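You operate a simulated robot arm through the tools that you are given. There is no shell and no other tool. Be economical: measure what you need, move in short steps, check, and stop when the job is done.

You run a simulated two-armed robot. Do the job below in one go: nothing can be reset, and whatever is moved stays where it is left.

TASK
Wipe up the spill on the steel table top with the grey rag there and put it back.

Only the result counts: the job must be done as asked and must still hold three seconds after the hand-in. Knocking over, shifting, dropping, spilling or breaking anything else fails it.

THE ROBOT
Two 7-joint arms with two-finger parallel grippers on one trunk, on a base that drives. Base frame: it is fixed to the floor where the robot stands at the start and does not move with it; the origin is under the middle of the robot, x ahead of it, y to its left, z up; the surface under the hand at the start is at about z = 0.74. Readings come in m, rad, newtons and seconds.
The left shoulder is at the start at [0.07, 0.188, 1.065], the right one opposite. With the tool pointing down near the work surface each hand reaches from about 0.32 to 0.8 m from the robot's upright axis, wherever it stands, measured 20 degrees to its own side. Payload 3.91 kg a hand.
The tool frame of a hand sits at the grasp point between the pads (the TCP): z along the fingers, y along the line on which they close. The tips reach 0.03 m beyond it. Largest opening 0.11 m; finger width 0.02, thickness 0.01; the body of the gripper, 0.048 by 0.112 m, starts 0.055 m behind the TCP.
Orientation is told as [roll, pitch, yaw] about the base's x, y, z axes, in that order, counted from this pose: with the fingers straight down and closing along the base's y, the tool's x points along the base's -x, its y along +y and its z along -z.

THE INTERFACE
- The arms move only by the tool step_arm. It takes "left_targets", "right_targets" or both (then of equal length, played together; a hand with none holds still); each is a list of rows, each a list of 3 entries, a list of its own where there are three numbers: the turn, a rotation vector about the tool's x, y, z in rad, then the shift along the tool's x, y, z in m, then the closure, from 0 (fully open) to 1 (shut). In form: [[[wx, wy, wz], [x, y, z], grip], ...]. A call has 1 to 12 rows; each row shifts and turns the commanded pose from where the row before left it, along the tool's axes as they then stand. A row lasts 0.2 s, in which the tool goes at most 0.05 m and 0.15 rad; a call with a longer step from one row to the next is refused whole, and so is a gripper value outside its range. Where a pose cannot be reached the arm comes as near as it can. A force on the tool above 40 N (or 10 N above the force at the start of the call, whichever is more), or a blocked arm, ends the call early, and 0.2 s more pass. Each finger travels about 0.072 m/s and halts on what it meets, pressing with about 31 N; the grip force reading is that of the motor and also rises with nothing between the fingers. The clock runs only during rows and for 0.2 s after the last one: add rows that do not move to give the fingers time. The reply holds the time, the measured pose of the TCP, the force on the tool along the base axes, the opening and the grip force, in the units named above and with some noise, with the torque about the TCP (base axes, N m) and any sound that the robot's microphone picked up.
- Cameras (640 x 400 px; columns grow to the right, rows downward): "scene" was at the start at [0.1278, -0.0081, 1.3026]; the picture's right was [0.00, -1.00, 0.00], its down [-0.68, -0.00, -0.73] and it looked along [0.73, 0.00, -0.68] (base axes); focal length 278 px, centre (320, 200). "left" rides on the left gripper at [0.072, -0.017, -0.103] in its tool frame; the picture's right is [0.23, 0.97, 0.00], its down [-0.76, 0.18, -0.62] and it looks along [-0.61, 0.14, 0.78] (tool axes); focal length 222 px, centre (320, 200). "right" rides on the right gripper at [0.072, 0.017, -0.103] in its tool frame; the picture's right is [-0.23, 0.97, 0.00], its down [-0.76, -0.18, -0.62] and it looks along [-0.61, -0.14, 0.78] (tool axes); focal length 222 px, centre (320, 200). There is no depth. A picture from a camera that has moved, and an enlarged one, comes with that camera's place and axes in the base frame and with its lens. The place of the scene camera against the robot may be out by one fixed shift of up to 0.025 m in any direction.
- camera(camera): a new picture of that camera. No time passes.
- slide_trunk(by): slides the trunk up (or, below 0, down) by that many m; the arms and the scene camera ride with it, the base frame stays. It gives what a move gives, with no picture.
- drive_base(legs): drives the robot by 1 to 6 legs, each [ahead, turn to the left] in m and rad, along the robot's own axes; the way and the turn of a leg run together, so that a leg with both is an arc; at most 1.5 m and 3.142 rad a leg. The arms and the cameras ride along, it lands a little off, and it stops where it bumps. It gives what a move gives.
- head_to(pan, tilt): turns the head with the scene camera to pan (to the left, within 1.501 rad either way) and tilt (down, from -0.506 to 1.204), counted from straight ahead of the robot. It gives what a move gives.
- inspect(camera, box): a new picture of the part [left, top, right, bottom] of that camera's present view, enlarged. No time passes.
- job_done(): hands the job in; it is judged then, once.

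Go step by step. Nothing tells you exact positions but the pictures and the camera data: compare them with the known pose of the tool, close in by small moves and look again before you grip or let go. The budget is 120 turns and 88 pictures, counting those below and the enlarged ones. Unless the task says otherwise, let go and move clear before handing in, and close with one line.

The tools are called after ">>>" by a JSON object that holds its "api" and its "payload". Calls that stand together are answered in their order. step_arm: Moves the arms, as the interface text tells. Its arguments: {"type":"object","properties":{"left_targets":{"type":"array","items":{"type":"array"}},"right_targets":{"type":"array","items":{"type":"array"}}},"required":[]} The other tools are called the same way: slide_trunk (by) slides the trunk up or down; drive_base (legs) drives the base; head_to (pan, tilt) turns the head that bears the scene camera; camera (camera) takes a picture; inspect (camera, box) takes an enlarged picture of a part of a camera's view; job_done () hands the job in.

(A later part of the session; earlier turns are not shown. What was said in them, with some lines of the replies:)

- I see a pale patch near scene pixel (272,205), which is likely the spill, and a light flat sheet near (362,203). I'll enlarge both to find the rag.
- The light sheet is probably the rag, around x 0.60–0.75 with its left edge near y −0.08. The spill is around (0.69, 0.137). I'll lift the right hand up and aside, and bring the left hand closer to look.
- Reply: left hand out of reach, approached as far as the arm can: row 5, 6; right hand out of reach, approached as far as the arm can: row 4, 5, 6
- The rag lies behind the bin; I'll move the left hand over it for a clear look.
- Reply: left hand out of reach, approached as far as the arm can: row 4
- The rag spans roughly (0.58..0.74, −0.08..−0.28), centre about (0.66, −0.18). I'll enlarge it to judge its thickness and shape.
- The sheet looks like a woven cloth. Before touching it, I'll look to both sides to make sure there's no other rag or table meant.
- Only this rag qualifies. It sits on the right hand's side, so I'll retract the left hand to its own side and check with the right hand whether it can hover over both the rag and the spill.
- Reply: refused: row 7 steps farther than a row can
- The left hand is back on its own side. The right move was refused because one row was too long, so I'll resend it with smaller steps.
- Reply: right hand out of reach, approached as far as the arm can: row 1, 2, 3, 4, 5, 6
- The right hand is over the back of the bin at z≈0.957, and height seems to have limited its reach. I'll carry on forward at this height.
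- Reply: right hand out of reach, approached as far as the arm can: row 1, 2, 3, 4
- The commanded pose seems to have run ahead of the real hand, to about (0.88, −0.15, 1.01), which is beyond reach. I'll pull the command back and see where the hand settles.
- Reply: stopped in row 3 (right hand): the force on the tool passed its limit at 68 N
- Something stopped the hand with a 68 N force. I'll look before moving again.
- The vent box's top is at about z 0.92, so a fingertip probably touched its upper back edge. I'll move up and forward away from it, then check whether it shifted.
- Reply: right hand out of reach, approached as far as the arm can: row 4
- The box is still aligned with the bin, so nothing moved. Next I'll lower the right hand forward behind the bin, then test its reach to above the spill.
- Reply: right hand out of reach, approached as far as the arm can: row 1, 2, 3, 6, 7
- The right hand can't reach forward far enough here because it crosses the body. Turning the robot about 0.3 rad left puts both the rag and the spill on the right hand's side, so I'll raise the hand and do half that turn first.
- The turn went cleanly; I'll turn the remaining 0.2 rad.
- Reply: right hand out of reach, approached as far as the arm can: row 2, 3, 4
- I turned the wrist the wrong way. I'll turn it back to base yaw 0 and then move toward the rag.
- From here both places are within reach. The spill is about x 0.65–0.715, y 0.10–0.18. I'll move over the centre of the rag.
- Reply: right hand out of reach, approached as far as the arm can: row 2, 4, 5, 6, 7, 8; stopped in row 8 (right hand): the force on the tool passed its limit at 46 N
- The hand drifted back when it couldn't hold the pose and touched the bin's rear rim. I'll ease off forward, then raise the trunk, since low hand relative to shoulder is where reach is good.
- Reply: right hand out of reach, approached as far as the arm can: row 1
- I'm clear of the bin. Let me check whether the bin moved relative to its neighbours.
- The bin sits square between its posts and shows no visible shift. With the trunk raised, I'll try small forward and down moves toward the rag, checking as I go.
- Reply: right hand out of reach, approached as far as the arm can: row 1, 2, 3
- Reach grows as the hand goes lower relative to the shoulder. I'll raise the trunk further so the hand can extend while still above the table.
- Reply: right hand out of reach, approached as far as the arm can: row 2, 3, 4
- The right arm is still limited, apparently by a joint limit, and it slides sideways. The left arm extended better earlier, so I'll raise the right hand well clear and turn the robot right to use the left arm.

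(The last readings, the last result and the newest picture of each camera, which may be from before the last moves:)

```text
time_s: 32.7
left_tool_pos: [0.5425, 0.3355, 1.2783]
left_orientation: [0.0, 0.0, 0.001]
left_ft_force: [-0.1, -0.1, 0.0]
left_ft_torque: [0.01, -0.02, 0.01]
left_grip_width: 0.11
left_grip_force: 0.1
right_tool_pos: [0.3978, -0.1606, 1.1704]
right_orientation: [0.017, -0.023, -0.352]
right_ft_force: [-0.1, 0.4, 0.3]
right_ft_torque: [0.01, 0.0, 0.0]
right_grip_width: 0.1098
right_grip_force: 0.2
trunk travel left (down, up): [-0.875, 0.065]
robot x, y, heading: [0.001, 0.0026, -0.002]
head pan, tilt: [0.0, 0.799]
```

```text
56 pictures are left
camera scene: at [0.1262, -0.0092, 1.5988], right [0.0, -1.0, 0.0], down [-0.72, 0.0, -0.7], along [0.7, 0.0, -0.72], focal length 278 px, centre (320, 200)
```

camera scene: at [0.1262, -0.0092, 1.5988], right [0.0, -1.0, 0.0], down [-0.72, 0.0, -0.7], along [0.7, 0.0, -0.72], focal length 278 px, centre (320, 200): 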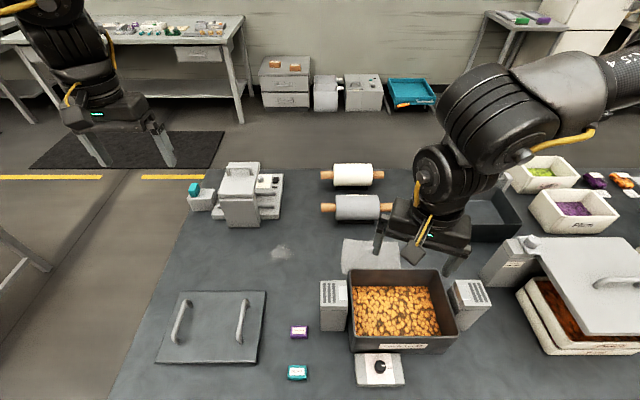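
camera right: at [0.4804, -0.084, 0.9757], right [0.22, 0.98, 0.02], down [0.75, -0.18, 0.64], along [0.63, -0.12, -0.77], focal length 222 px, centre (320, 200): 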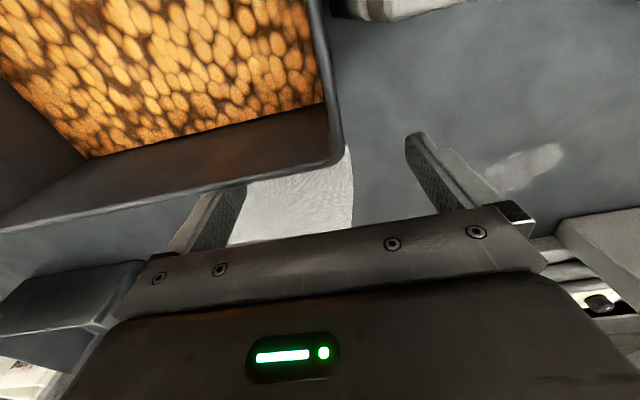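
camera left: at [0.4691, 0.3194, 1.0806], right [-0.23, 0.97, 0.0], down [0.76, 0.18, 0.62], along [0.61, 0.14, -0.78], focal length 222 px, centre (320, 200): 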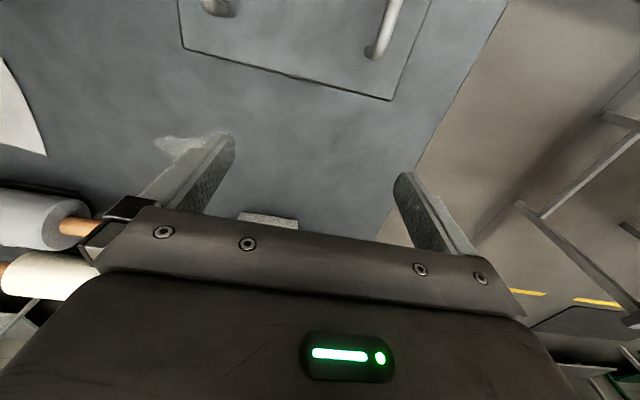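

The view is clear, and the right hand is high above everything. I'll turn right another 0.35 rad, then test the left arm.

>>> {"api": "drive_base", "payload": {"legs": [[0, -0.35]]}}

>>> {"api": "step_arm", "payload": {"left_targets": [[[0, 0, 0], [0, 0, 0.045], 0], [[0, 0, 0], [0, 0, 0.045], 0], [[0, 0, 0], [0, 0, 0.045], 0], [[0, 0, 0], [0, 0, 0.045], 0], [[0, 0, 0], [0, 0, 0.045], 0], [[0, 0, 0], [0, 0, 0.045], 0]]}}

>>> {"api": "camera", "payload": {"camera": "scene"}}

```text
time_s: 34.1
left_tool_pos: [0.6248, 0.1311, 1.2777]
left_orientation: [-0.001, 0.0, -0.353]
left_ft_force: [0.4, 0.5, -0.2]
left_ft_torque: [-0.02, 0.0, -0.04]
left_grip_width: 0.1099
left_grip_force: 0.0
right_tool_pos: [0.3183, -0.285, 1.1714]
right_orientation: [0.017, -0.024, -0.704]
right_ft_force: [0.4, 0.5, 0.3]
right_ft_torque: [0.0, 0.03, 0.01]
right_grip_width: 0.1102
right_grip_force: 0.0
trunk travel left (down, up): [-0.875, 0.065]
robot x, y, heading: [-0.0007, 0.0016, -0.351]
head pan, tilt: [0.0, 0.799]
```

```text
time_s: 35.5
left_tool_pos: [0.6275, 0.131, 1.0058]
left_orientation: [0.0, 0.003, -0.351]
left_ft_force: [-0.1, 0.4, 0.2]
left_ft_torque: [0.03, 0.0, -0.02]
left_grip_width: 0.1099
left_grip_force: 0.0
right_tool_pos: [0.3191, -0.2881, 1.1721]
right_orientation: [0.018, -0.023, -0.704]
right_ft_force: [0.5, -0.3, -1.0]
right_ft_torque: [-0.04, 0.01, -0.02]
right_grip_width: 0.11
right_grip_force: 0.0
trunk travel left (down, up): [-0.875, 0.065]
robot x, y, heading: [0.0027, -0.0005, -0.355]
head pan, tilt: [0.0, 0.799]
```

```text
55 pictures are left
camera scene: at [0.1191, -0.0534, 1.5989], right [-0.34, -0.94, 0.0], down [-0.67, 0.25, -0.7], along [0.65, -0.24, -0.72], focal length 278 px, centre (320, 200)
```

scene: 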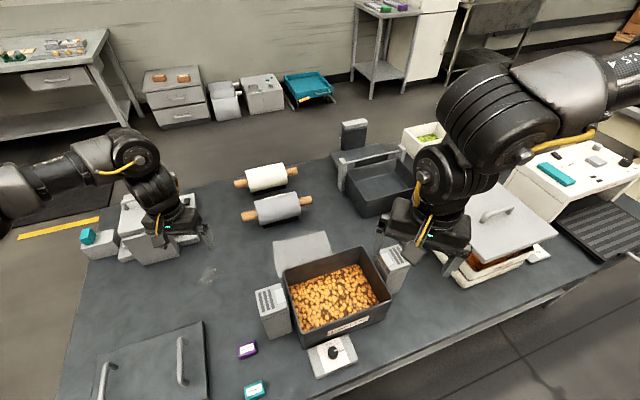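

The left arm moved down without trouble. I'll slide it toward the rag in stages.

>>> {"api": "step_arm", "payload": {"left_targets": [[[0, 0, 0], [-0.019, -0.036, 0.012], 0], [[0, 0, 0], [-0.019, -0.036, 0.012], 0], [[0, 0, 0], [-0.019, -0.036, 0.012], 0], [[0, 0, 0], [-0.019, -0.036, 0.012], 0]]}}

```text
time_s: 36.5
left_tool_pos: [0.6448, -0.0375, 0.9612]
left_orientation: [0.002, 0.002, -0.351]
left_ft_force: [-0.4, -0.3, -0.7]
left_ft_torque: [0.01, 0.0, 0.06]
left_grip_width: 0.1101
left_grip_force: 0.1
right_tool_pos: [0.3177, -0.2897, 1.1704]
right_orientation: [0.02, -0.021, -0.704]
right_ft_force: [0.8, 0.1, 0.6]
right_ft_torque: [0.06, -0.02, -0.01]
right_grip_width: 0.11
right_grip_force: 0.1
trunk travel left (down, up): [-0.875, 0.065]
robot x, y, heading: [0.0018, 0.0011, -0.354]
head pan, tilt: [0.0, 0.799]
```

It tracks exactly as commanded. I'll continue to above the rag centre.

>>> {"api": "step_arm", "payload": {"left_targets": [[[0, 0, 0], [-0.016, -0.028, 0.01], 0], [[0, 0, 0], [-0.016, -0.028, 0.01], 0], [[0, 0, 0], [-0.016, -0.028, 0.02], 0], [[0, 0, 0], [-0.016, -0.028, 0.02], 0]]}}

>>> {"api": "camera", "payload": {"camera": "left"}}

>>> {"api": "camera", "payload": {"camera": "scene"}}

```text
time_s: 37.5
left_tool_pos: [0.643, -0.1484, 0.918]
left_orientation: [-0.005, 0.001, -0.35]
left_ft_force: [-0.8, 0.5, 0.2]
left_ft_torque: [-0.02, 0.05, 0.01]
left_grip_width: 0.11
left_grip_force: 0.0
left hand out of reach, approached as far as the arm can: row 3, 4
right_tool_pos: [0.3213, -0.2831, 1.1713]
right_orientation: [0.014, -0.025, -0.702]
right_ft_force: [0.4, 1.0, -0.6]
right_ft_torque: [-0.03, 0.02, -0.01]
right_grip_width: 0.1099
right_grip_force: 0.1
trunk travel left (down, up): [-0.875, 0.065]
robot x, y, heading: [-0.0018, -0.0023, -0.353]
head pan, tilt: [0.0, 0.799]
```

```text
54 pictures are left
camera left: at [0.5694, -0.1388, 1.0209], right [0.12, 0.99, -0.01], down [0.78, -0.09, 0.62], along [0.62, -0.08, -0.78], focal length 222 px, centre (320, 200)
```

left: 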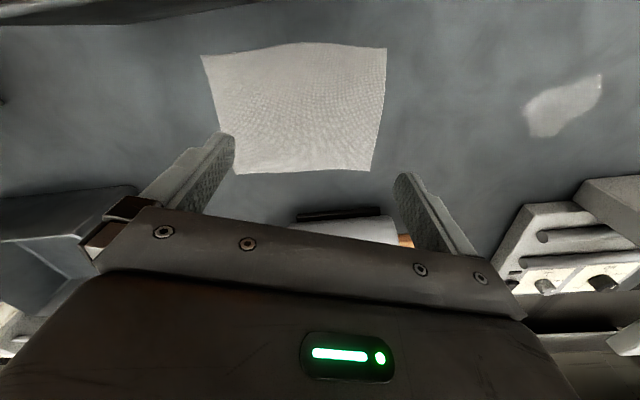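

```text
53 pictures are left
camera scene: at [0.1209, -0.048, 1.5989], right [-0.34, -0.94, 0.0], down [-0.67, 0.24, -0.7], along [0.65, -0.24, -0.72], focal length 278 px, centre (320, 200)
```

scene: 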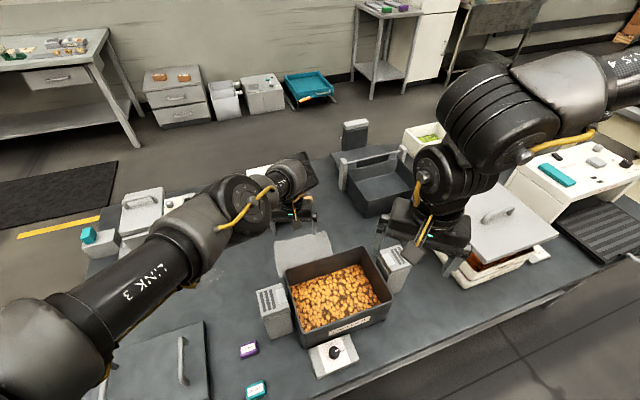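

The limit matches a sphere of about 0.6 m around the shoulder. Turning about 0.25 rad more to the right and lowering the trunk to mid height will put the rag well within reach. I'll back off and up first.

>>> {"api": "step_arm", "payload": {"left_targets": [[[0, 0, 0], [0, 0.02, -0.03], 0], [[0, 0, 0], [0, 0.03, -0.028], 0], [[0, 0, 0], [0, 0.03, -0.028], 0], [[0, 0, 0], [0, 0.035, -0.028], 0]]}}

>>> {"api": "drive_base", "payload": {"legs": [[0, -0.25]]}}

>>> {"api": "camera", "payload": {"camera": "scene"}}

>>> {"api": "camera", "payload": {"camera": "right"}}

```text
time_s: 38.5
left_tool_pos: [0.6791, -0.0418, 1.0328]
left_orientation: [0.0, -0.003, -0.355]
left_ft_force: [0.1, 1.1, -0.4]
left_ft_torque: [0.05, -0.03, 0.01]
left_grip_width: 0.11
left_grip_force: 0.1
right_tool_pos: [0.3167, -0.2878, 1.1716]
right_orientation: [0.017, -0.025, -0.702]
right_ft_force: [-0.1, 0.5, -0.4]
right_ft_torque: [-0.02, 0.01, 0.01]
right_grip_width: 0.1103
right_grip_force: 0.1
trunk travel left (down, up): [-0.875, 0.065]
robot x, y, heading: [-0.0026, -0.003, -0.351]
head pan, tilt: [0.0, 0.799]
```

```text
time_s: 39.8
left_tool_pos: [0.6486, -0.207, 1.0319]
left_orientation: [0.0, 0.0, -0.597]
left_ft_force: [1.0, 0.7, 0.3]
left_ft_torque: [0.02, -0.02, 0.05]
left_grip_width: 0.1103
left_grip_force: 0.1
right_tool_pos: [0.237, -0.3558, 1.1707]
right_orientation: [0.017, -0.023, -0.95]
right_ft_force: [0.2, -0.3, -0.7]
right_ft_torque: [-0.01, -0.02, 0.02]
right_grip_width: 0.11
right_grip_force: 0.0
trunk travel left (down, up): [-0.875, 0.065]
robot x, y, heading: [0.0033, 0.0042, -0.597]
head pan, tilt: [0.0, 0.799]
```

```text
52 pictures are left
camera scene: at [0.104, -0.0818, 1.5988], right [-0.56, -0.83, 0.0], down [-0.59, 0.4, -0.7], along [0.58, -0.39, -0.72], focal length 278 px, centre (320, 200)
```

scene: 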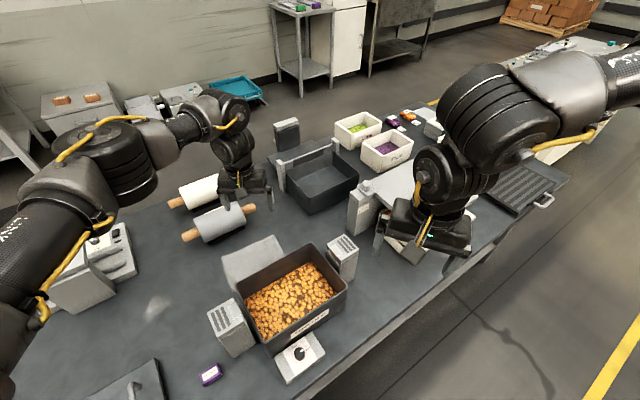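

```text
51 pictures are left
camera right: at [0.2059, -0.2851, 1.2733], right [0.92, 0.38, 0.02], down [0.28, -0.72, 0.64], along [0.26, -0.58, -0.77], focal length 222 px, centre (320, 200)
```

right: 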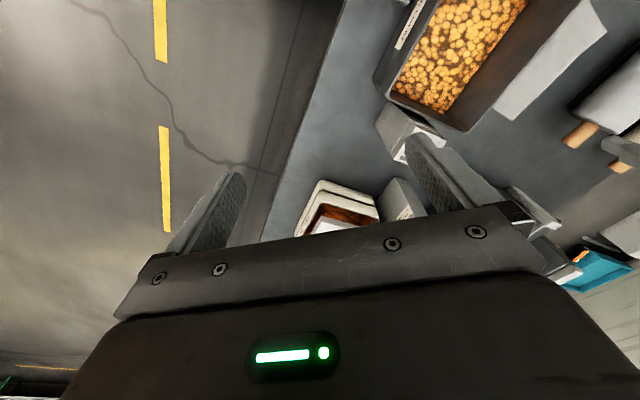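

The right hand hangs at the table's front edge with the trays ahead of it, so lowering 0.17 m stays clear. I'll lower the trunk.

>>> {"api": "slide_trunk", "payload": {"by": -0.17}}

>>> {"api": "camera", "payload": {"camera": "left"}}

>>> {"api": "camera", "payload": {"camera": "scene"}}

```text
time_s: 41.7
left_tool_pos: [0.648, -0.2065, 0.8608]
left_orientation: [0.001, -0.001, -0.599]
left_ft_force: [0.2, -0.4, -0.4]
left_ft_torque: [-0.02, 0.0, 0.0]
left_grip_width: 0.1099
left_grip_force: 0.0
right_tool_pos: [0.2385, -0.3559, 1.0007]
right_orientation: [0.018, -0.023, -0.95]
right_ft_force: [0.3, -0.4, -0.4]
right_ft_torque: [-0.01, -0.01, 0.01]
right_grip_width: 0.1099
right_grip_force: 0.1
trunk travel left (down, up): [-0.705, 0.235]
robot x, y, heading: [-0.0001, -0.002, -0.602]
head pan, tilt: [0.0, 0.799]
```

```text
50 pictures are left
camera left: at [0.5786, -0.1799, 0.9645], right [0.36, 0.93, 0.0], down [0.73, -0.28, 0.62], along [0.58, -0.23, -0.78], focal length 222 px, centre (320, 200)
```

left: 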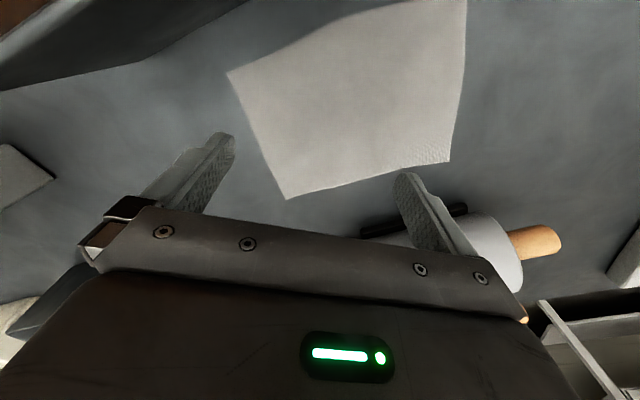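

```text
49 pictures are left
camera scene: at [0.1031, -0.0821, 1.4289], right [-0.56, -0.83, 0.0], down [-0.59, 0.4, -0.7], along [0.58, -0.39, -0.72], focal length 278 px, centre (320, 200)
```

scene: 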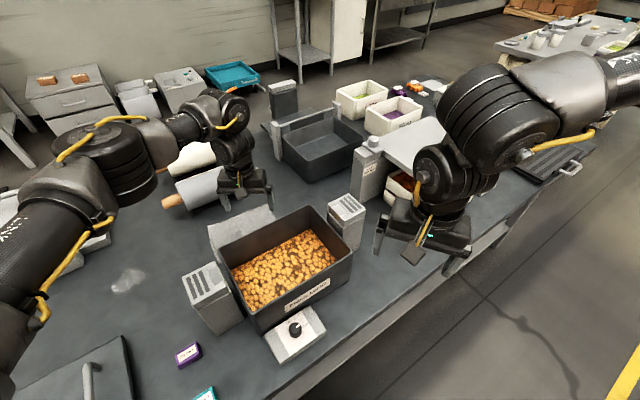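

I've re-measured the rag: its centre is about (0.665, −0.18). I'll move over that point and lower with the fingers half open.

>>> {"api": "step_arm", "payload": {"left_targets": [[[0, 0, 0], [0, 0.0326, 0], 0.5], [[0, 0, 0], [0, 0, 0.03], 0.5], [[0, 0, 0], [0, 0, 0.03], 0.5], [[0, 0, 0], [0, 0, 0], 0.5]]}}

>>> {"api": "camera", "payload": {"camera": "left"}}

```text
time_s: 42.7
left_tool_pos: [0.6654, -0.1815, 0.8015]
left_orientation: [-0.002, -0.001, -0.598]
left_ft_force: [-1.0, -0.4, -0.8]
left_ft_torque: [-0.02, -0.03, 0.01]
left_grip_width: 0.0549
left_grip_force: 0.1
right_tool_pos: [0.2375, -0.3554, 1.0012]
right_orientation: [0.017, -0.024, -0.949]
right_ft_force: [0.1, 0.5, -0.5]
right_ft_torque: [-0.02, -0.02, -0.02]
right_grip_width: 0.1099
right_grip_force: 0.1
trunk travel left (down, up): [-0.705, 0.235]
robot x, y, heading: [0.0022, -0.0017, -0.601]
head pan, tilt: [0.0, 0.799]
```

```text
48 pictures are left
camera left: at [0.5958, -0.1537, 0.9038], right [0.36, 0.93, 0.0], down [0.73, -0.28, 0.62], along [0.58, -0.23, -0.78], focal length 222 px, centre (320, 200)
```

left: 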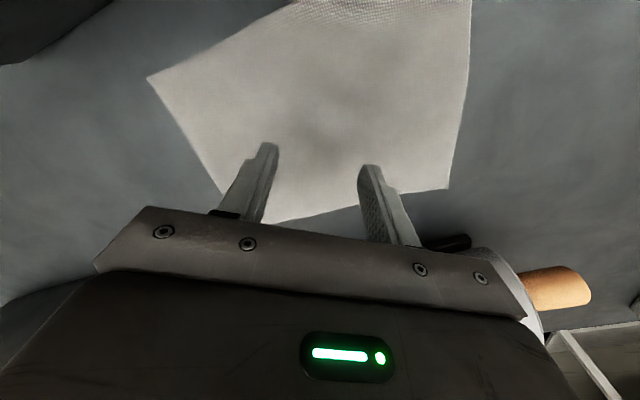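

Positioned over the rag. I'll lower gently in small steps until I feel the surface.

>>> {"api": "step_arm", "payload": {"left_targets": [[[0, 0, 0], [0, 0, 0.015], 0.5], [[0, 0, 0], [0, 0, 0.01], 0.5], [[0, 0, 0], [0, 0, 0.004], 0.5], [[0, 0, 0], [0, 0, 0.003], 0.5]]}}

```text
time_s: 43.7
left_tool_pos: [0.6673, -0.1829, 0.7708]
left_orientation: [-0.001, -0.003, -0.6]
left_ft_force: [0.6, 1.1, 15.2]
left_ft_torque: [0.05, 0.04, 0.03]
left_grip_width: 0.0553
left_grip_force: 0.0
right_tool_pos: [0.236, -0.3556, 1.0014]
right_orientation: [0.018, -0.023, -0.95]
right_ft_force: [0.0, -0.2, 0.4]
right_ft_torque: [-0.02, 0.05, -0.01]
right_grip_width: 0.1102
right_grip_force: 0.0
trunk travel left (down, up): [-0.705, 0.235]
robot x, y, heading: [-0.0008, 0.0005, -0.604]
head pan, tilt: [0.0, 0.799]
```

The tips press the rag with about 15 N. I'll close the fingers to gather it.

>>> {"api": "step_arm", "payload": {"left_targets": [[[0, 0, 0], [0, 0, 0], 0.8], [[0, 0, 0], [0, 0, 0], 1], [[0, 0, 0], [0, 0, 0], 1], [[0, 0, 0], [0, 0, 0], 1]]}}

>>> {"api": "camera", "payload": {"camera": "left"}}

```text
time_s: 44.7
left_tool_pos: [0.6653, -0.1828, 0.7714]
left_orientation: [0.002, -0.004, -0.599]
left_ft_force: [1.7, -1.2, 23.4]
left_ft_torque: [-0.06, 0.03, 0.01]
left_grip_width: 0.0023
left_grip_force: 31.0
right_tool_pos: [0.2356, -0.3554, 1.0013]
right_orientation: [0.021, -0.025, -0.95]
right_ft_force: [-1.0, 0.1, 0.8]
right_ft_torque: [-0.01, -0.03, -0.01]
right_grip_width: 0.1098
right_grip_force: 0.2
trunk travel left (down, up): [-0.705, 0.235]
robot x, y, heading: [0.0014, 0.0031, -0.599]
head pan, tilt: [0.0, 0.799]
```

```text
47 pictures are left
camera left: at [0.596, -0.1544, 0.8736], right [0.36, 0.93, 0.0], down [0.73, -0.28, 0.63], along [0.58, -0.23, -0.78], focal length 222 px, centre (320, 200)
```

left: 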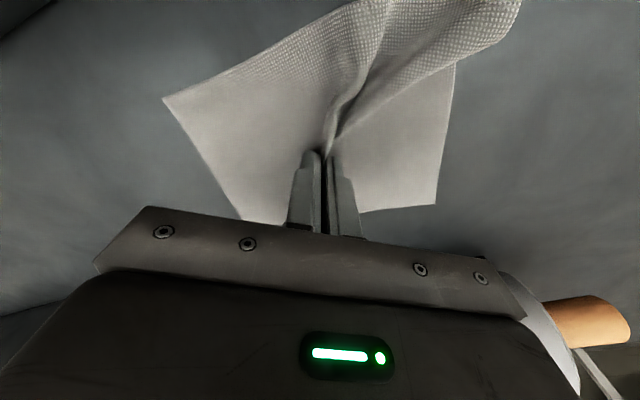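

The cloth gathered nicely between the fingers. I'll lift it and carry it over to the spill.

>>> {"api": "step_arm", "payload": {"left_targets": [[[0, 0, 0], [0, 0, -0.03], 1], [[0, 0, 0], [0, 0, -0.03], 1], [[0, 0, 0], [0, 0, -0.03], 1], [[0, 0, 0], [0.0214, 0.0339, 0], 1], [[0, 0, 0], [0.0214, 0.0339, 0], 1], [[0, 0, 0], [0.0214, 0.0339, 0], 1], [[0, 0, 0], [0.0214, 0.0339, 0], 1], [[0, 0, 0], [0.0214, 0.0339, 0], 1], [[0, 0, 0], [0.0214, 0.0339, 0], 1], [[0, 0, 0], [0.0214, 0.0339, 0], 1], [[0, 0, 0], [0.0214, 0.0339, 0], 1]]}}

>>> {"api": "camera", "payload": {"camera": "left"}}

>>> {"api": "camera", "payload": {"camera": "scene"}}

```text
time_s: 47.1
left_tool_pos: [0.6769, 0.141, 0.8608]
left_orientation: [-0.002, 0.0, -0.598]
left_ft_force: [0.4, -0.2, 0.5]
left_ft_torque: [0.02, 0.02, 0.0]
left_grip_width: 0.0024
left_grip_force: 30.6
right_tool_pos: [0.2368, -0.3536, 1.0009]
right_orientation: [0.018, -0.024, -0.95]
right_ft_force: [-0.5, 0.3, 1.0]
right_ft_torque: [-0.03, -0.03, 0.02]
right_grip_width: 0.1101
right_grip_force: 0.0
trunk travel left (down, up): [-0.705, 0.235]
robot x, y, heading: [0.0026, -0.0003, -0.596]
head pan, tilt: [0.0, 0.799]
```

```text
46 pictures are left
camera left: at [0.6079, 0.1692, 0.964], right [0.36, 0.93, 0.0], down [0.73, -0.28, 0.62], along [0.58, -0.23, -0.78], focal length 222 px, centre (320, 200)
```

left: 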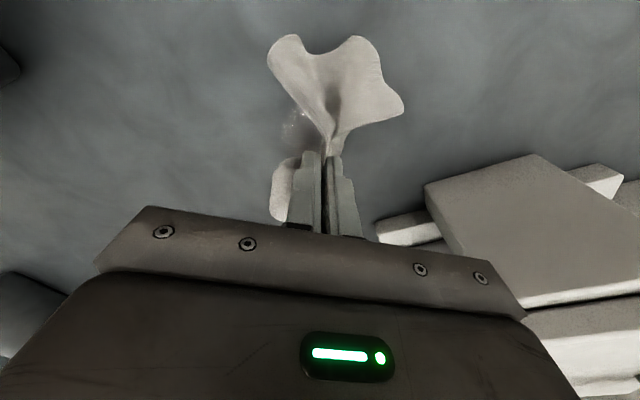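

```text
45 pictures are left
camera scene: at [0.103, -0.0802, 1.429], right [-0.56, -0.83, 0.0], down [-0.59, 0.4, -0.7], along [0.58, -0.39, -0.72], focal length 278 px, centre (320, 200)
```

scene: 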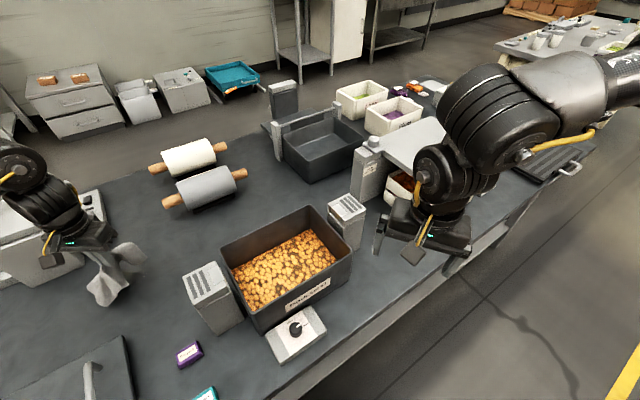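

I'm holding the rag above the spill. I'll lower it onto the spill gently.

>>> {"api": "step_arm", "payload": {"left_targets": [[[0, 0, 0], [0, 0, 0.03], 1], [[0, 0, 0], [0, 0, 0.03], 1], [[0, 0, 0], [0, 0, 0.02], 1], [[0, 0, 0], [0, 0, 0.006], 1], [[0, 0, 0], [0, 0, 0.002], 1]]}}

>>> {"api": "camera", "payload": {"camera": "left"}}

```text
time_s: 48.3
left_tool_pos: [0.6789, 0.1416, 0.774]
left_orientation: [0.002, -0.005, -0.599]
left_ft_force: [1.2, 4.3, 22.8]
left_ft_torque: [0.3, -0.25, 0.02]
left_grip_width: 0.0022
left_grip_force: 31.3
right_tool_pos: [0.237, -0.3561, 1.0019]
right_orientation: [0.019, -0.024, -0.95]
right_ft_force: [0.6, 0.5, 0.9]
right_ft_torque: [-0.01, -0.01, 0.0]
right_grip_width: 0.11
right_grip_force: 0.1
trunk travel left (down, up): [-0.705, 0.235]
robot x, y, heading: [-0.0032, 0.0016, -0.597]
head pan, tilt: [0.0, 0.799]
```

```text
44 pictures are left
camera left: at [0.6082, 0.1691, 0.8765], right [0.36, 0.93, 0.0], down [0.73, -0.28, 0.63], along [0.59, -0.23, -0.78], focal length 222 px, centre (320, 200)
```

left: 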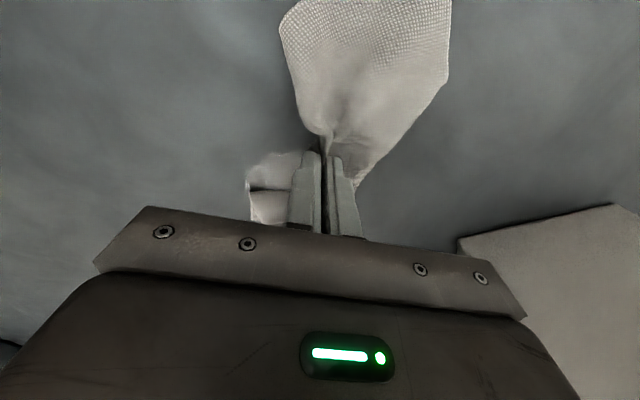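

Contact is about 23 N. I'll ease off slightly and wipe in a raster over the spill.

>>> {"api": "step_arm", "payload": {"left_targets": [[[0, 0, 0], [0, 0, -0.002], 1], [[0, 0, 0], [0.04, -0.03, 0], 1], [[0, 0, 0], [-0.04, 0, 0], 1], [[0, 0, 0], [-0.04, 0, 0], 1], [[0, 0, 0], [0, 0.02, 0], 1], [[0, 0, 0], [0.04, 0, 0], 1], [[0, 0, 0], [0.04, 0, 0], 1], [[0, 0, 0], [0, 0.02, 0], 1], [[0, 0, 0], [-0.04, 0, 0], 1], [[0, 0, 0], [-0.04, 0, 0], 1], [[0, 0, 0], [0, 0.02, 0], 1], [[0, 0, 0], [0.04, 0, 0], 1]]}}

>>> {"api": "camera", "payload": {"camera": "left"}}

```text
time_s: 50.9
left_tool_pos: [0.6946, 0.1668, 0.7759]
left_orientation: [0.0, -0.001, -0.597]
left_ft_force: [1.4, 0.3, 6.7]
left_ft_torque: [0.04, -0.16, 0.0]
left_grip_width: 0.0024
left_grip_force: 31.0
right_tool_pos: [0.2361, -0.3551, 1.0007]
right_orientation: [0.019, -0.026, -0.949]
right_ft_force: [-0.9, 0.3, -0.1]
right_ft_torque: [-0.02, -0.06, -0.01]
right_grip_width: 0.1101
right_grip_force: 0.2
trunk travel left (down, up): [-0.705, 0.235]
robot x, y, heading: [0.0001, 0.0006, -0.596]
head pan, tilt: [0.0, 0.799]
```

```text
43 pictures are left
camera left: at [0.624, 0.1942, 0.8774], right [0.36, 0.93, 0.0], down [0.73, -0.28, 0.62], along [0.58, -0.23, -0.78], focal length 222 px, centre (320, 200)
```

left: 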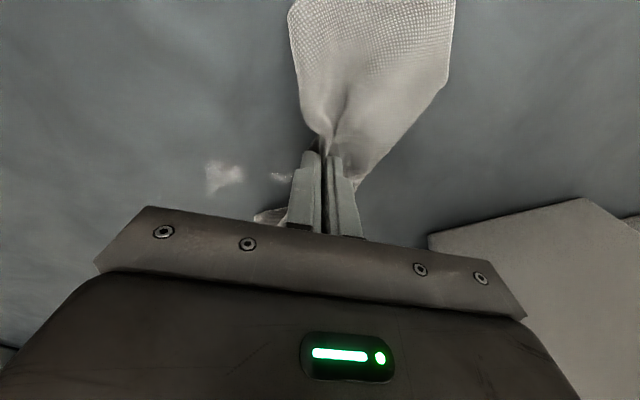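

Most of it is gone, with two patches left near (0.68, 0.095) and (0.695, 0.134). I'll wipe those.

>>> {"api": "step_arm", "payload": {"left_targets": [[[0, 0, 0], [-0.0186, -0.027, 0.0015], 1], [[0, 0, 0], [0.025, 0, 0], 1], [[0, 0, 0], [-0.045, 0, 0], 1], [[0, 0, 0], [0.02, 0, 0], 1], [[0, 0, 0], [-0.009, -0.041, 0], 1], [[0, 0, 0], [0.035, 0, 0], 1], [[0, 0, 0], [-0.045, 0, 0], 1], [[0, 0, 0], [-0.01, 0.015, 0], 1], [[0, 0, 0], [0.045, 0, 0], 1], [[0, 0, 0], [0, -0.03, 0], 1], [[0, 0, 0], [-0.045, 0, 0], 1], [[0, 0, 0], [0.02, -0.015, 0], 1]]}}

>>> {"api": "camera", "payload": {"camera": "left"}}

>>> {"api": "camera", "payload": {"camera": "scene"}}

```text
time_s: 53.5
left_tool_pos: [0.6598, 0.067, 0.773]
left_orientation: [-0.003, -0.006, -0.599]
left_ft_force: [6.9, -2.3, 27.4]
left_ft_torque: [0.16, -0.46, -0.09]
left_grip_width: 0.0023
left_grip_force: 31.3
right_tool_pos: [0.235, -0.3561, 1.0021]
right_orientation: [0.019, -0.026, -0.951]
right_ft_force: [-0.5, 1.0, -0.4]
right_ft_torque: [-0.03, -0.02, 0.0]
right_grip_width: 0.1101
right_grip_force: 0.1
trunk travel left (down, up): [-0.705, 0.235]
robot x, y, heading: [-0.0033, -0.0015, -0.603]
head pan, tilt: [0.0, 0.799]
```

```text
42 pictures are left
camera left: at [0.5904, 0.0956, 0.8762], right [0.36, 0.93, 0.0], down [0.73, -0.28, 0.63], along [0.58, -0.23, -0.78], focal length 222 px, centre (320, 200)
```

left: 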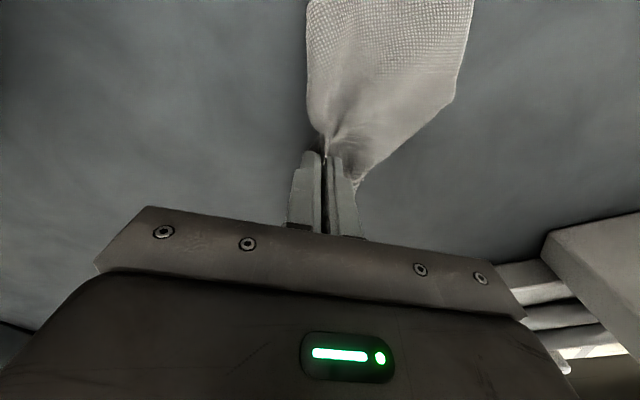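

```text
41 pictures are left
camera scene: at [0.0987, -0.0808, 1.4294], right [-0.56, -0.83, 0.0], down [-0.59, 0.4, -0.7], along [0.58, -0.39, -0.71], focal length 278 px, centre (320, 200)
```

scene: 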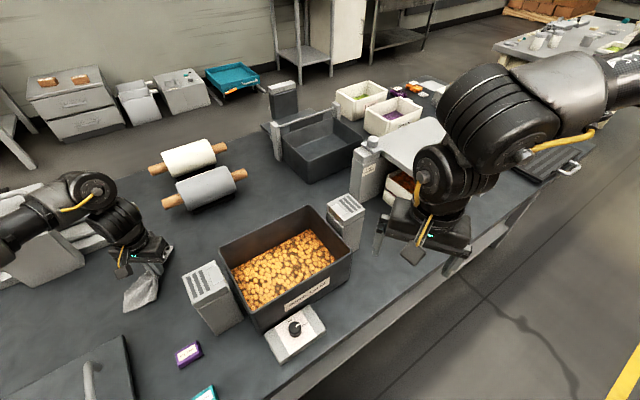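

No residue is visible near the hand now. I'll lift and shift toward the rag's home, then look back at the spill area.

>>> {"api": "step_arm", "payload": {"left_targets": [[[0, 0, 0], [0, 0, -0.03], 1], [[0, 0, 0], [0, 0, -0.03], 1], [[0, 0, 0], [0, 0, -0.03], 1], [[0, 0, 0], [-0.0226, -0.033, -0.01], 1], [[0, 0, 0], [-0.0226, -0.033, 0], 1]]}}

>>> {"api": "camera", "payload": {"camera": "left"}}

>>> {"api": "head_to", "payload": {"pan": 0.8, "tilt": 0.8}}

>>> {"api": "camera", "payload": {"camera": "scene"}}

```text
time_s: 54.7
left_tool_pos: [0.6645, -0.0112, 0.8744]
left_orientation: [0.001, 0.002, -0.598]
left_ft_force: [0.5, -0.5, 0.4]
left_ft_torque: [-0.03, 0.03, 0.05]
left_grip_width: 0.0023
left_grip_force: 31.7
right_tool_pos: [0.238, -0.3571, 0.9995]
right_orientation: [0.018, -0.021, -0.95]
right_ft_force: [-0.8, 0.5, -0.4]
right_ft_torque: [-0.01, -0.02, 0.0]
right_grip_width: 0.1103
right_grip_force: 0.1
trunk travel left (down, up): [-0.705, 0.235]
robot x, y, heading: [-0.0024, -0.0013, -0.6]
head pan, tilt: [0.0, 0.799]
```

```text
40 pictures are left
camera left: at [0.5944, 0.0161, 0.9764], right [0.36, 0.93, 0.0], down [0.73, -0.28, 0.62], along [0.58, -0.22, -0.78], focal length 222 px, centre (320, 200)
```

left: 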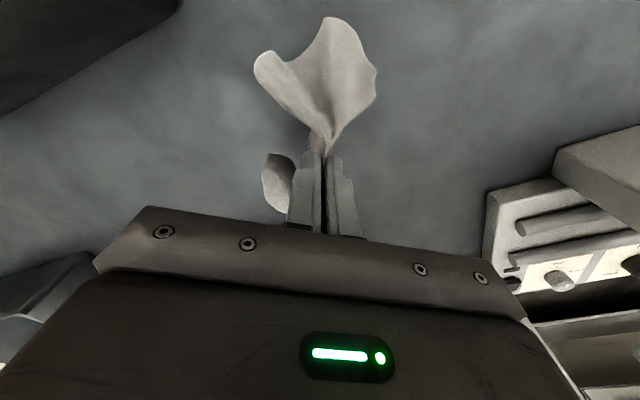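

```text
time_s: 55.9
left_tool_pos: [0.6638, -0.0101, 0.8733]
left_orientation: [0.0, 0.0, -0.598]
left_ft_force: [-0.1, -0.3, -0.3]
left_ft_torque: [-0.02, 0.01, 0.02]
left_grip_width: 0.0022
left_grip_force: 30.9
right_tool_pos: [0.2389, -0.3566, 1.0011]
right_orientation: [0.017, -0.021, -0.95]
right_ft_force: [0.1, -0.1, -0.2]
right_ft_torque: [0.0, 0.01, 0.01]
right_grip_width: 0.1098
right_grip_force: 0.0
trunk travel left (down, up): [-0.705, 0.235]
robot x, y, heading: [0.0031, -0.0041, -0.601]
head pan, tilt: [0.799, 0.799]
```

```text
39 pictures are left
camera scene: at [0.1158, -0.0206, 1.4289], right [0.2, -0.98, 0.0], down [-0.7, -0.14, -0.7], along [0.68, 0.14, -0.72], focal length 278 px, centre (320, 200)
```

scene: 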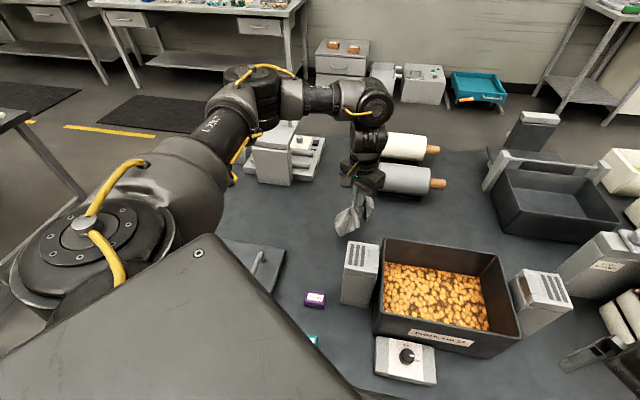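

>>> {"api": "inspect", "payload": {"camera": "scene", "box": [250, 170, 400, 265]}}

>>> {"api": "inspect", "payload": {"camera": "left", "box": [340, 0, 640, 190]}}

```text
4.21 times, centred on (325, 218) of scene
camera zoom: at [0.1158, -0.0206, 1.4289], right [0.2, -0.98, 0.0], down [-0.7, -0.14, -0.7], along [0.68, 0.14, -0.72], focal length 1170 px, centre (299, 126)
```

zoom: 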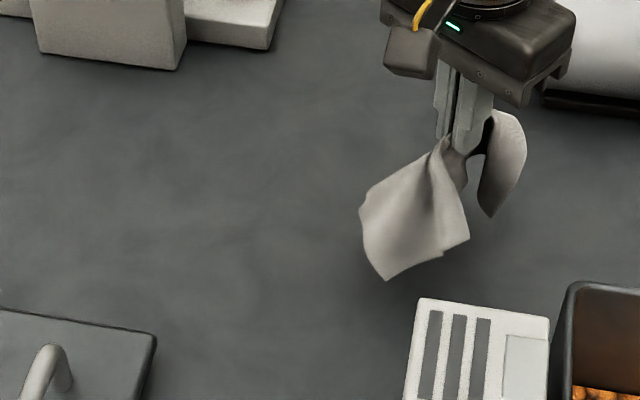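

```text
2.11 times, centred on (490, 95) of left
camera zoom: at [0.5946, 0.0178, 0.976], right [0.36, 0.93, 0.0], down [0.73, -0.28, 0.62], along [0.58, -0.23, -0.78], focal length 468 px, centre (-38, 421)
```

zoom: 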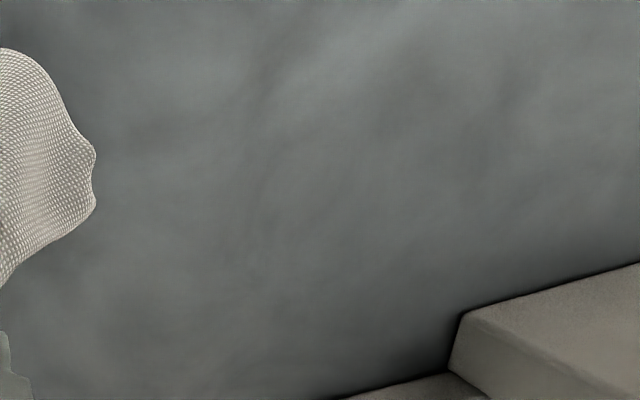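

The spill area is clean. I'll carry the rag back over its original place.

>>> {"api": "step_arm", "payload": {"left_targets": [[[0, 0, 0], [-0.0197, -0.0282, 0], 1], [[0, 0, 0], [-0.0197, -0.0282, 0], 1], [[0, 0, 0], [-0.0197, -0.0282, 0], 1], [[0, 0, 0], [-0.0197, -0.0282, 0], 1], [[0, 0, 0], [-0.0197, -0.0282, 0], 1], [[0, 0, 0], [0, 0, 0.02], 1], [[0, 0, 0], [0, 0, 0.02], 1], [[0, 0, 0], [0, 0, 0.02], 1]]}}

>>> {"api": "camera", "payload": {"camera": "left"}}

>>> {"api": "inspect", "payload": {"camera": "scene", "box": [300, 130, 520, 270]}}

```text
time_s: 57.6
left_tool_pos: [0.6635, -0.1854, 0.8122]
left_orientation: [0.0, 0.002, -0.6]
left_ft_force: [0.2, 0.2, 0.1]
left_ft_torque: [0.01, 0.03, -0.02]
left_grip_width: 0.0023
left_grip_force: 31.3
right_tool_pos: [0.2381, -0.3562, 1.0004]
right_orientation: [0.016, -0.022, -0.95]
right_ft_force: [-0.2, 0.2, -0.1]
right_ft_torque: [0.01, 0.06, 0.02]
right_grip_width: 0.11
right_grip_force: 0.0
trunk travel left (down, up): [-0.705, 0.235]
robot x, y, heading: [0.0001, -0.0009, -0.602]
head pan, tilt: [0.799, 0.799]
```

```text
36 pictures are left
camera left: at [0.5941, -0.1584, 0.9155], right [0.36, 0.93, 0.0], down [0.73, -0.28, 0.62], along [0.58, -0.23, -0.78], focal length 222 px, centre (320, 200)
```

left: 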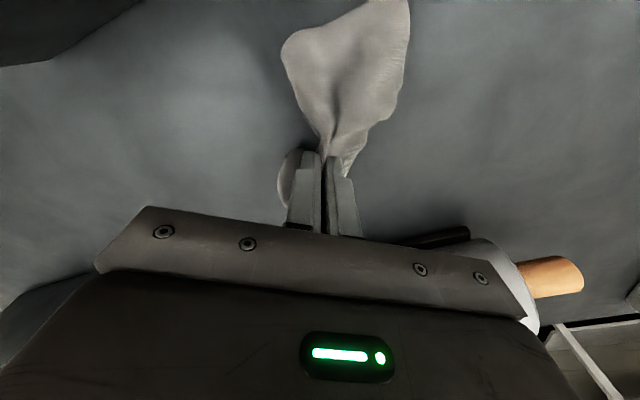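

```text
2.86 times, centred on (410, 200) of scene
camera zoom: at [0.116, -0.0213, 1.4289], right [0.2, -0.98, 0.0], down [-0.7, -0.14, -0.7], along [0.68, 0.14, -0.72], focal length 794 px, centre (63, 200)
```

zoom: 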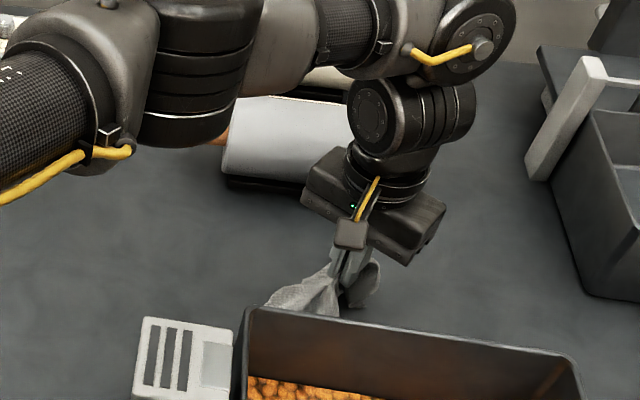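

The rag hangs slightly toward the bin, so I'll shift it about 2 cm away from the bin while lowering, then release gently.

>>> {"api": "step_arm", "payload": {"left_targets": [[[0, 0, 0], [-0.01, 0, 0.015], 1], [[0, 0, 0], [-0.008, 0, 0.015], 1], [[0, 0, 0], [0, 0, 0.005], 1], [[0, 0, 0], [0, 0, 0], 0.75], [[0, 0, 0], [0, 0, 0], 0.5], [[0, 0, 0], [0, 0, 0], 0.5], [[0, 0, 0], [0, 0, -0.02], 0.5], [[0, 0, 0], [0, 0, -0.03], 0.4], [[0, 0, 0], [0, 0, -0.03], 0.4]]}}

>>> {"api": "camera", "payload": {"camera": "left"}}

```text
time_s: 59.6
left_tool_pos: [0.6802, -0.1926, 0.8588]
left_orientation: [0.003, 0.0, -0.598]
left_ft_force: [0.4, -0.1, -0.3]
left_ft_torque: [0.02, -0.04, -0.01]
left_grip_width: 0.0661
left_grip_force: 0.1
right_tool_pos: [0.2373, -0.3566, 1.0017]
right_orientation: [0.017, -0.023, -0.951]
right_ft_force: [0.0, 0.8, -0.4]
right_ft_torque: [-0.02, -0.04, 0.0]
right_grip_width: 0.1101
right_grip_force: 0.0
trunk travel left (down, up): [-0.705, 0.235]
robot x, y, heading: [0.0013, 0.0005, -0.601]
head pan, tilt: [0.799, 0.799]
```

```text
34 pictures are left
camera left: at [0.6099, -0.1652, 0.961], right [0.36, 0.93, 0.0], down [0.73, -0.28, 0.62], along [0.58, -0.22, -0.78], focal length 222 px, centre (320, 200)
```

left: 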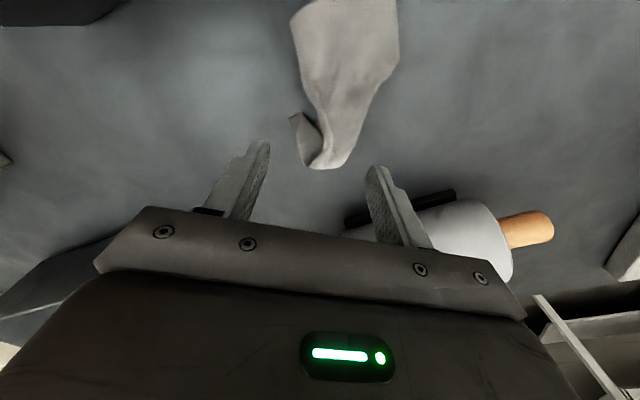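

The rag is down, folded, near its original place. I'll move the hand aside and up to see it all.

>>> {"api": "step_arm", "payload": {"left_targets": [[[0, 0, 0], [0.0, 0.02, -0.03], 0.4], [[0, 0, 0], [0.02, 0.035, -0.02], 0.4], [[0, 0, 0], [0.02, 0.035, -0.02], 0.4], [[0, 0, 0], [0.02, 0.035, 0], 0.4], [[0, 0, 0], [0.02, 0.035, 0], 0.4], [[0, 0, 0], [0.02, 0.035, 0], 0.4]]}}

>>> {"api": "head_to", "payload": {"pan": 0.6, "tilt": 0.8}}

>>> {"api": "camera", "payload": {"camera": "left"}}

>>> {"api": "camera", "payload": {"camera": "scene"}}

```text
time_s: 61.0
left_tool_pos: [0.707, 0.0261, 0.927]
left_orientation: [-0.003, -0.002, -0.6]
left_ft_force: [0.3, -0.4, -0.7]
left_ft_torque: [0.01, 0.03, -0.01]
left_grip_width: 0.066
left_grip_force: 0.0
right_tool_pos: [0.2391, -0.3543, 1.002]
right_orientation: [0.018, -0.023, -0.95]
right_ft_force: [-0.3, -0.1, -1.0]
right_ft_torque: [-0.01, 0.0, -0.02]
right_grip_width: 0.1099
right_grip_force: 0.0
trunk travel left (down, up): [-0.705, 0.235]
robot x, y, heading: [-0.0042, -0.0003, -0.598]
head pan, tilt: [0.799, 0.799]
```

```text
time_s: 61.8
left_tool_pos: [0.7079, 0.0235, 0.9262]
left_orientation: [-0.001, 0.001, -0.598]
left_ft_force: [-0.2, 0.4, 1.0]
left_ft_torque: [-0.01, 0.01, 0.01]
left_grip_width: 0.0662
left_grip_force: 0.0
right_tool_pos: [0.2374, -0.3551, 1.0011]
right_orientation: [0.018, -0.022, -0.95]
right_ft_force: [0.3, -0.5, -0.9]
right_ft_torque: [-0.02, 0.02, 0.07]
right_grip_width: 0.1101
right_grip_force: 0.0
trunk travel left (down, up): [-0.705, 0.235]
robot x, y, heading: [-0.0006, 0.0016, -0.596]
head pan, tilt: [0.6, 0.799]
```

```text
33 pictures are left
camera left: at [0.638, 0.0508, 1.0289], right [0.36, 0.93, 0.0], down [0.73, -0.28, 0.62], along [0.58, -0.23, -0.78], focal length 222 px, centre (320, 200)
```

left: 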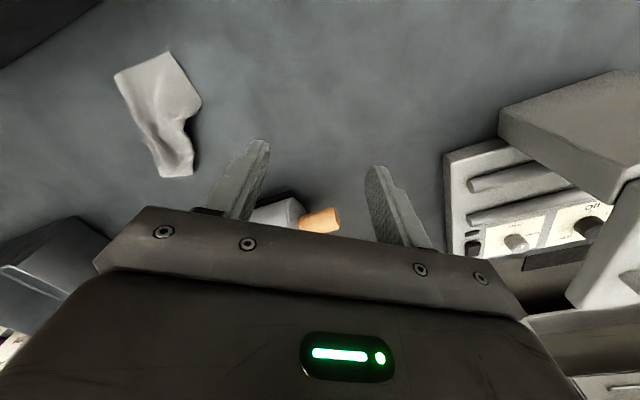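

```text
32 pictures are left
camera scene: at [0.1175, -0.0367, 1.4289], right [0.0, -1.0, 0.0], down [-0.72, 0.0, -0.7], along [0.7, 0.0, -0.72], focal length 278 px, centre (320, 200)
```

scene: 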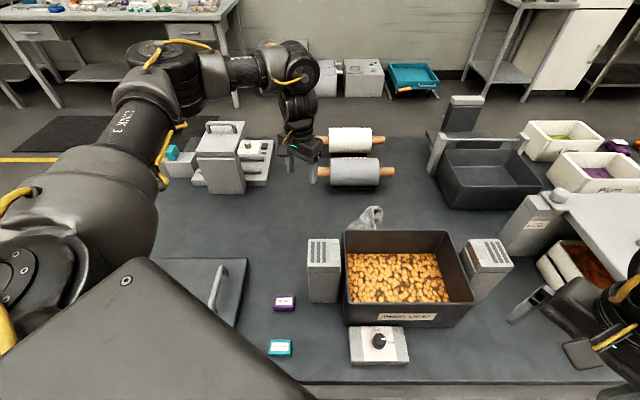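

The rag lies within its original footprint, with its centre about (0.65, −0.17). I'll take a final close look at the former spill area and the surroundings.

>>> {"api": "inspect", "payload": {"camera": "scene", "box": [200, 170, 400, 295]}}

>>> {"api": "inspect", "payload": {"camera": "left", "box": [180, 0, 520, 200]}}

```text
3.20 times, centred on (300, 232) of scene
camera zoom: at [0.1175, -0.0367, 1.4289], right [0.0, -1.0, 0.0], down [-0.72, 0.0, -0.7], along [0.7, 0.0, -0.72], focal length 890 px, centre (384, 96)
```

zoom: 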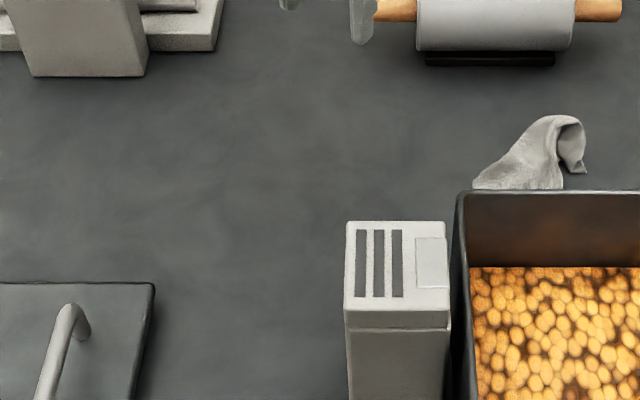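

```text
1.88 times, centred on (350, 100) of left
camera zoom: at [0.638, 0.0508, 1.0289], right [0.36, 0.93, 0.0], down [0.73, -0.28, 0.62], along [0.58, -0.23, -0.78], focal length 418 px, centre (264, 388)
```

zoom: 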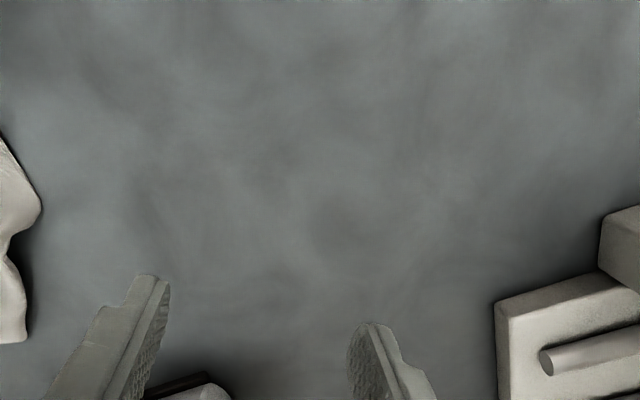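

The table is clean, the rag is back in its place and released, and both hands are clear, so I'm handing in.

>>> {"api": "job_done", "payload": {}}

```text
The job is handed in.
```

I wiped up the spill and put the grey rag back where it was. It lies crumpled rather than flat, within about 2 cm of its original centre. While positioning, the right hand touched the vent box once (68 N) and the bin's rear rim once (46 N). I saw no sign in the pictures that either one moved.
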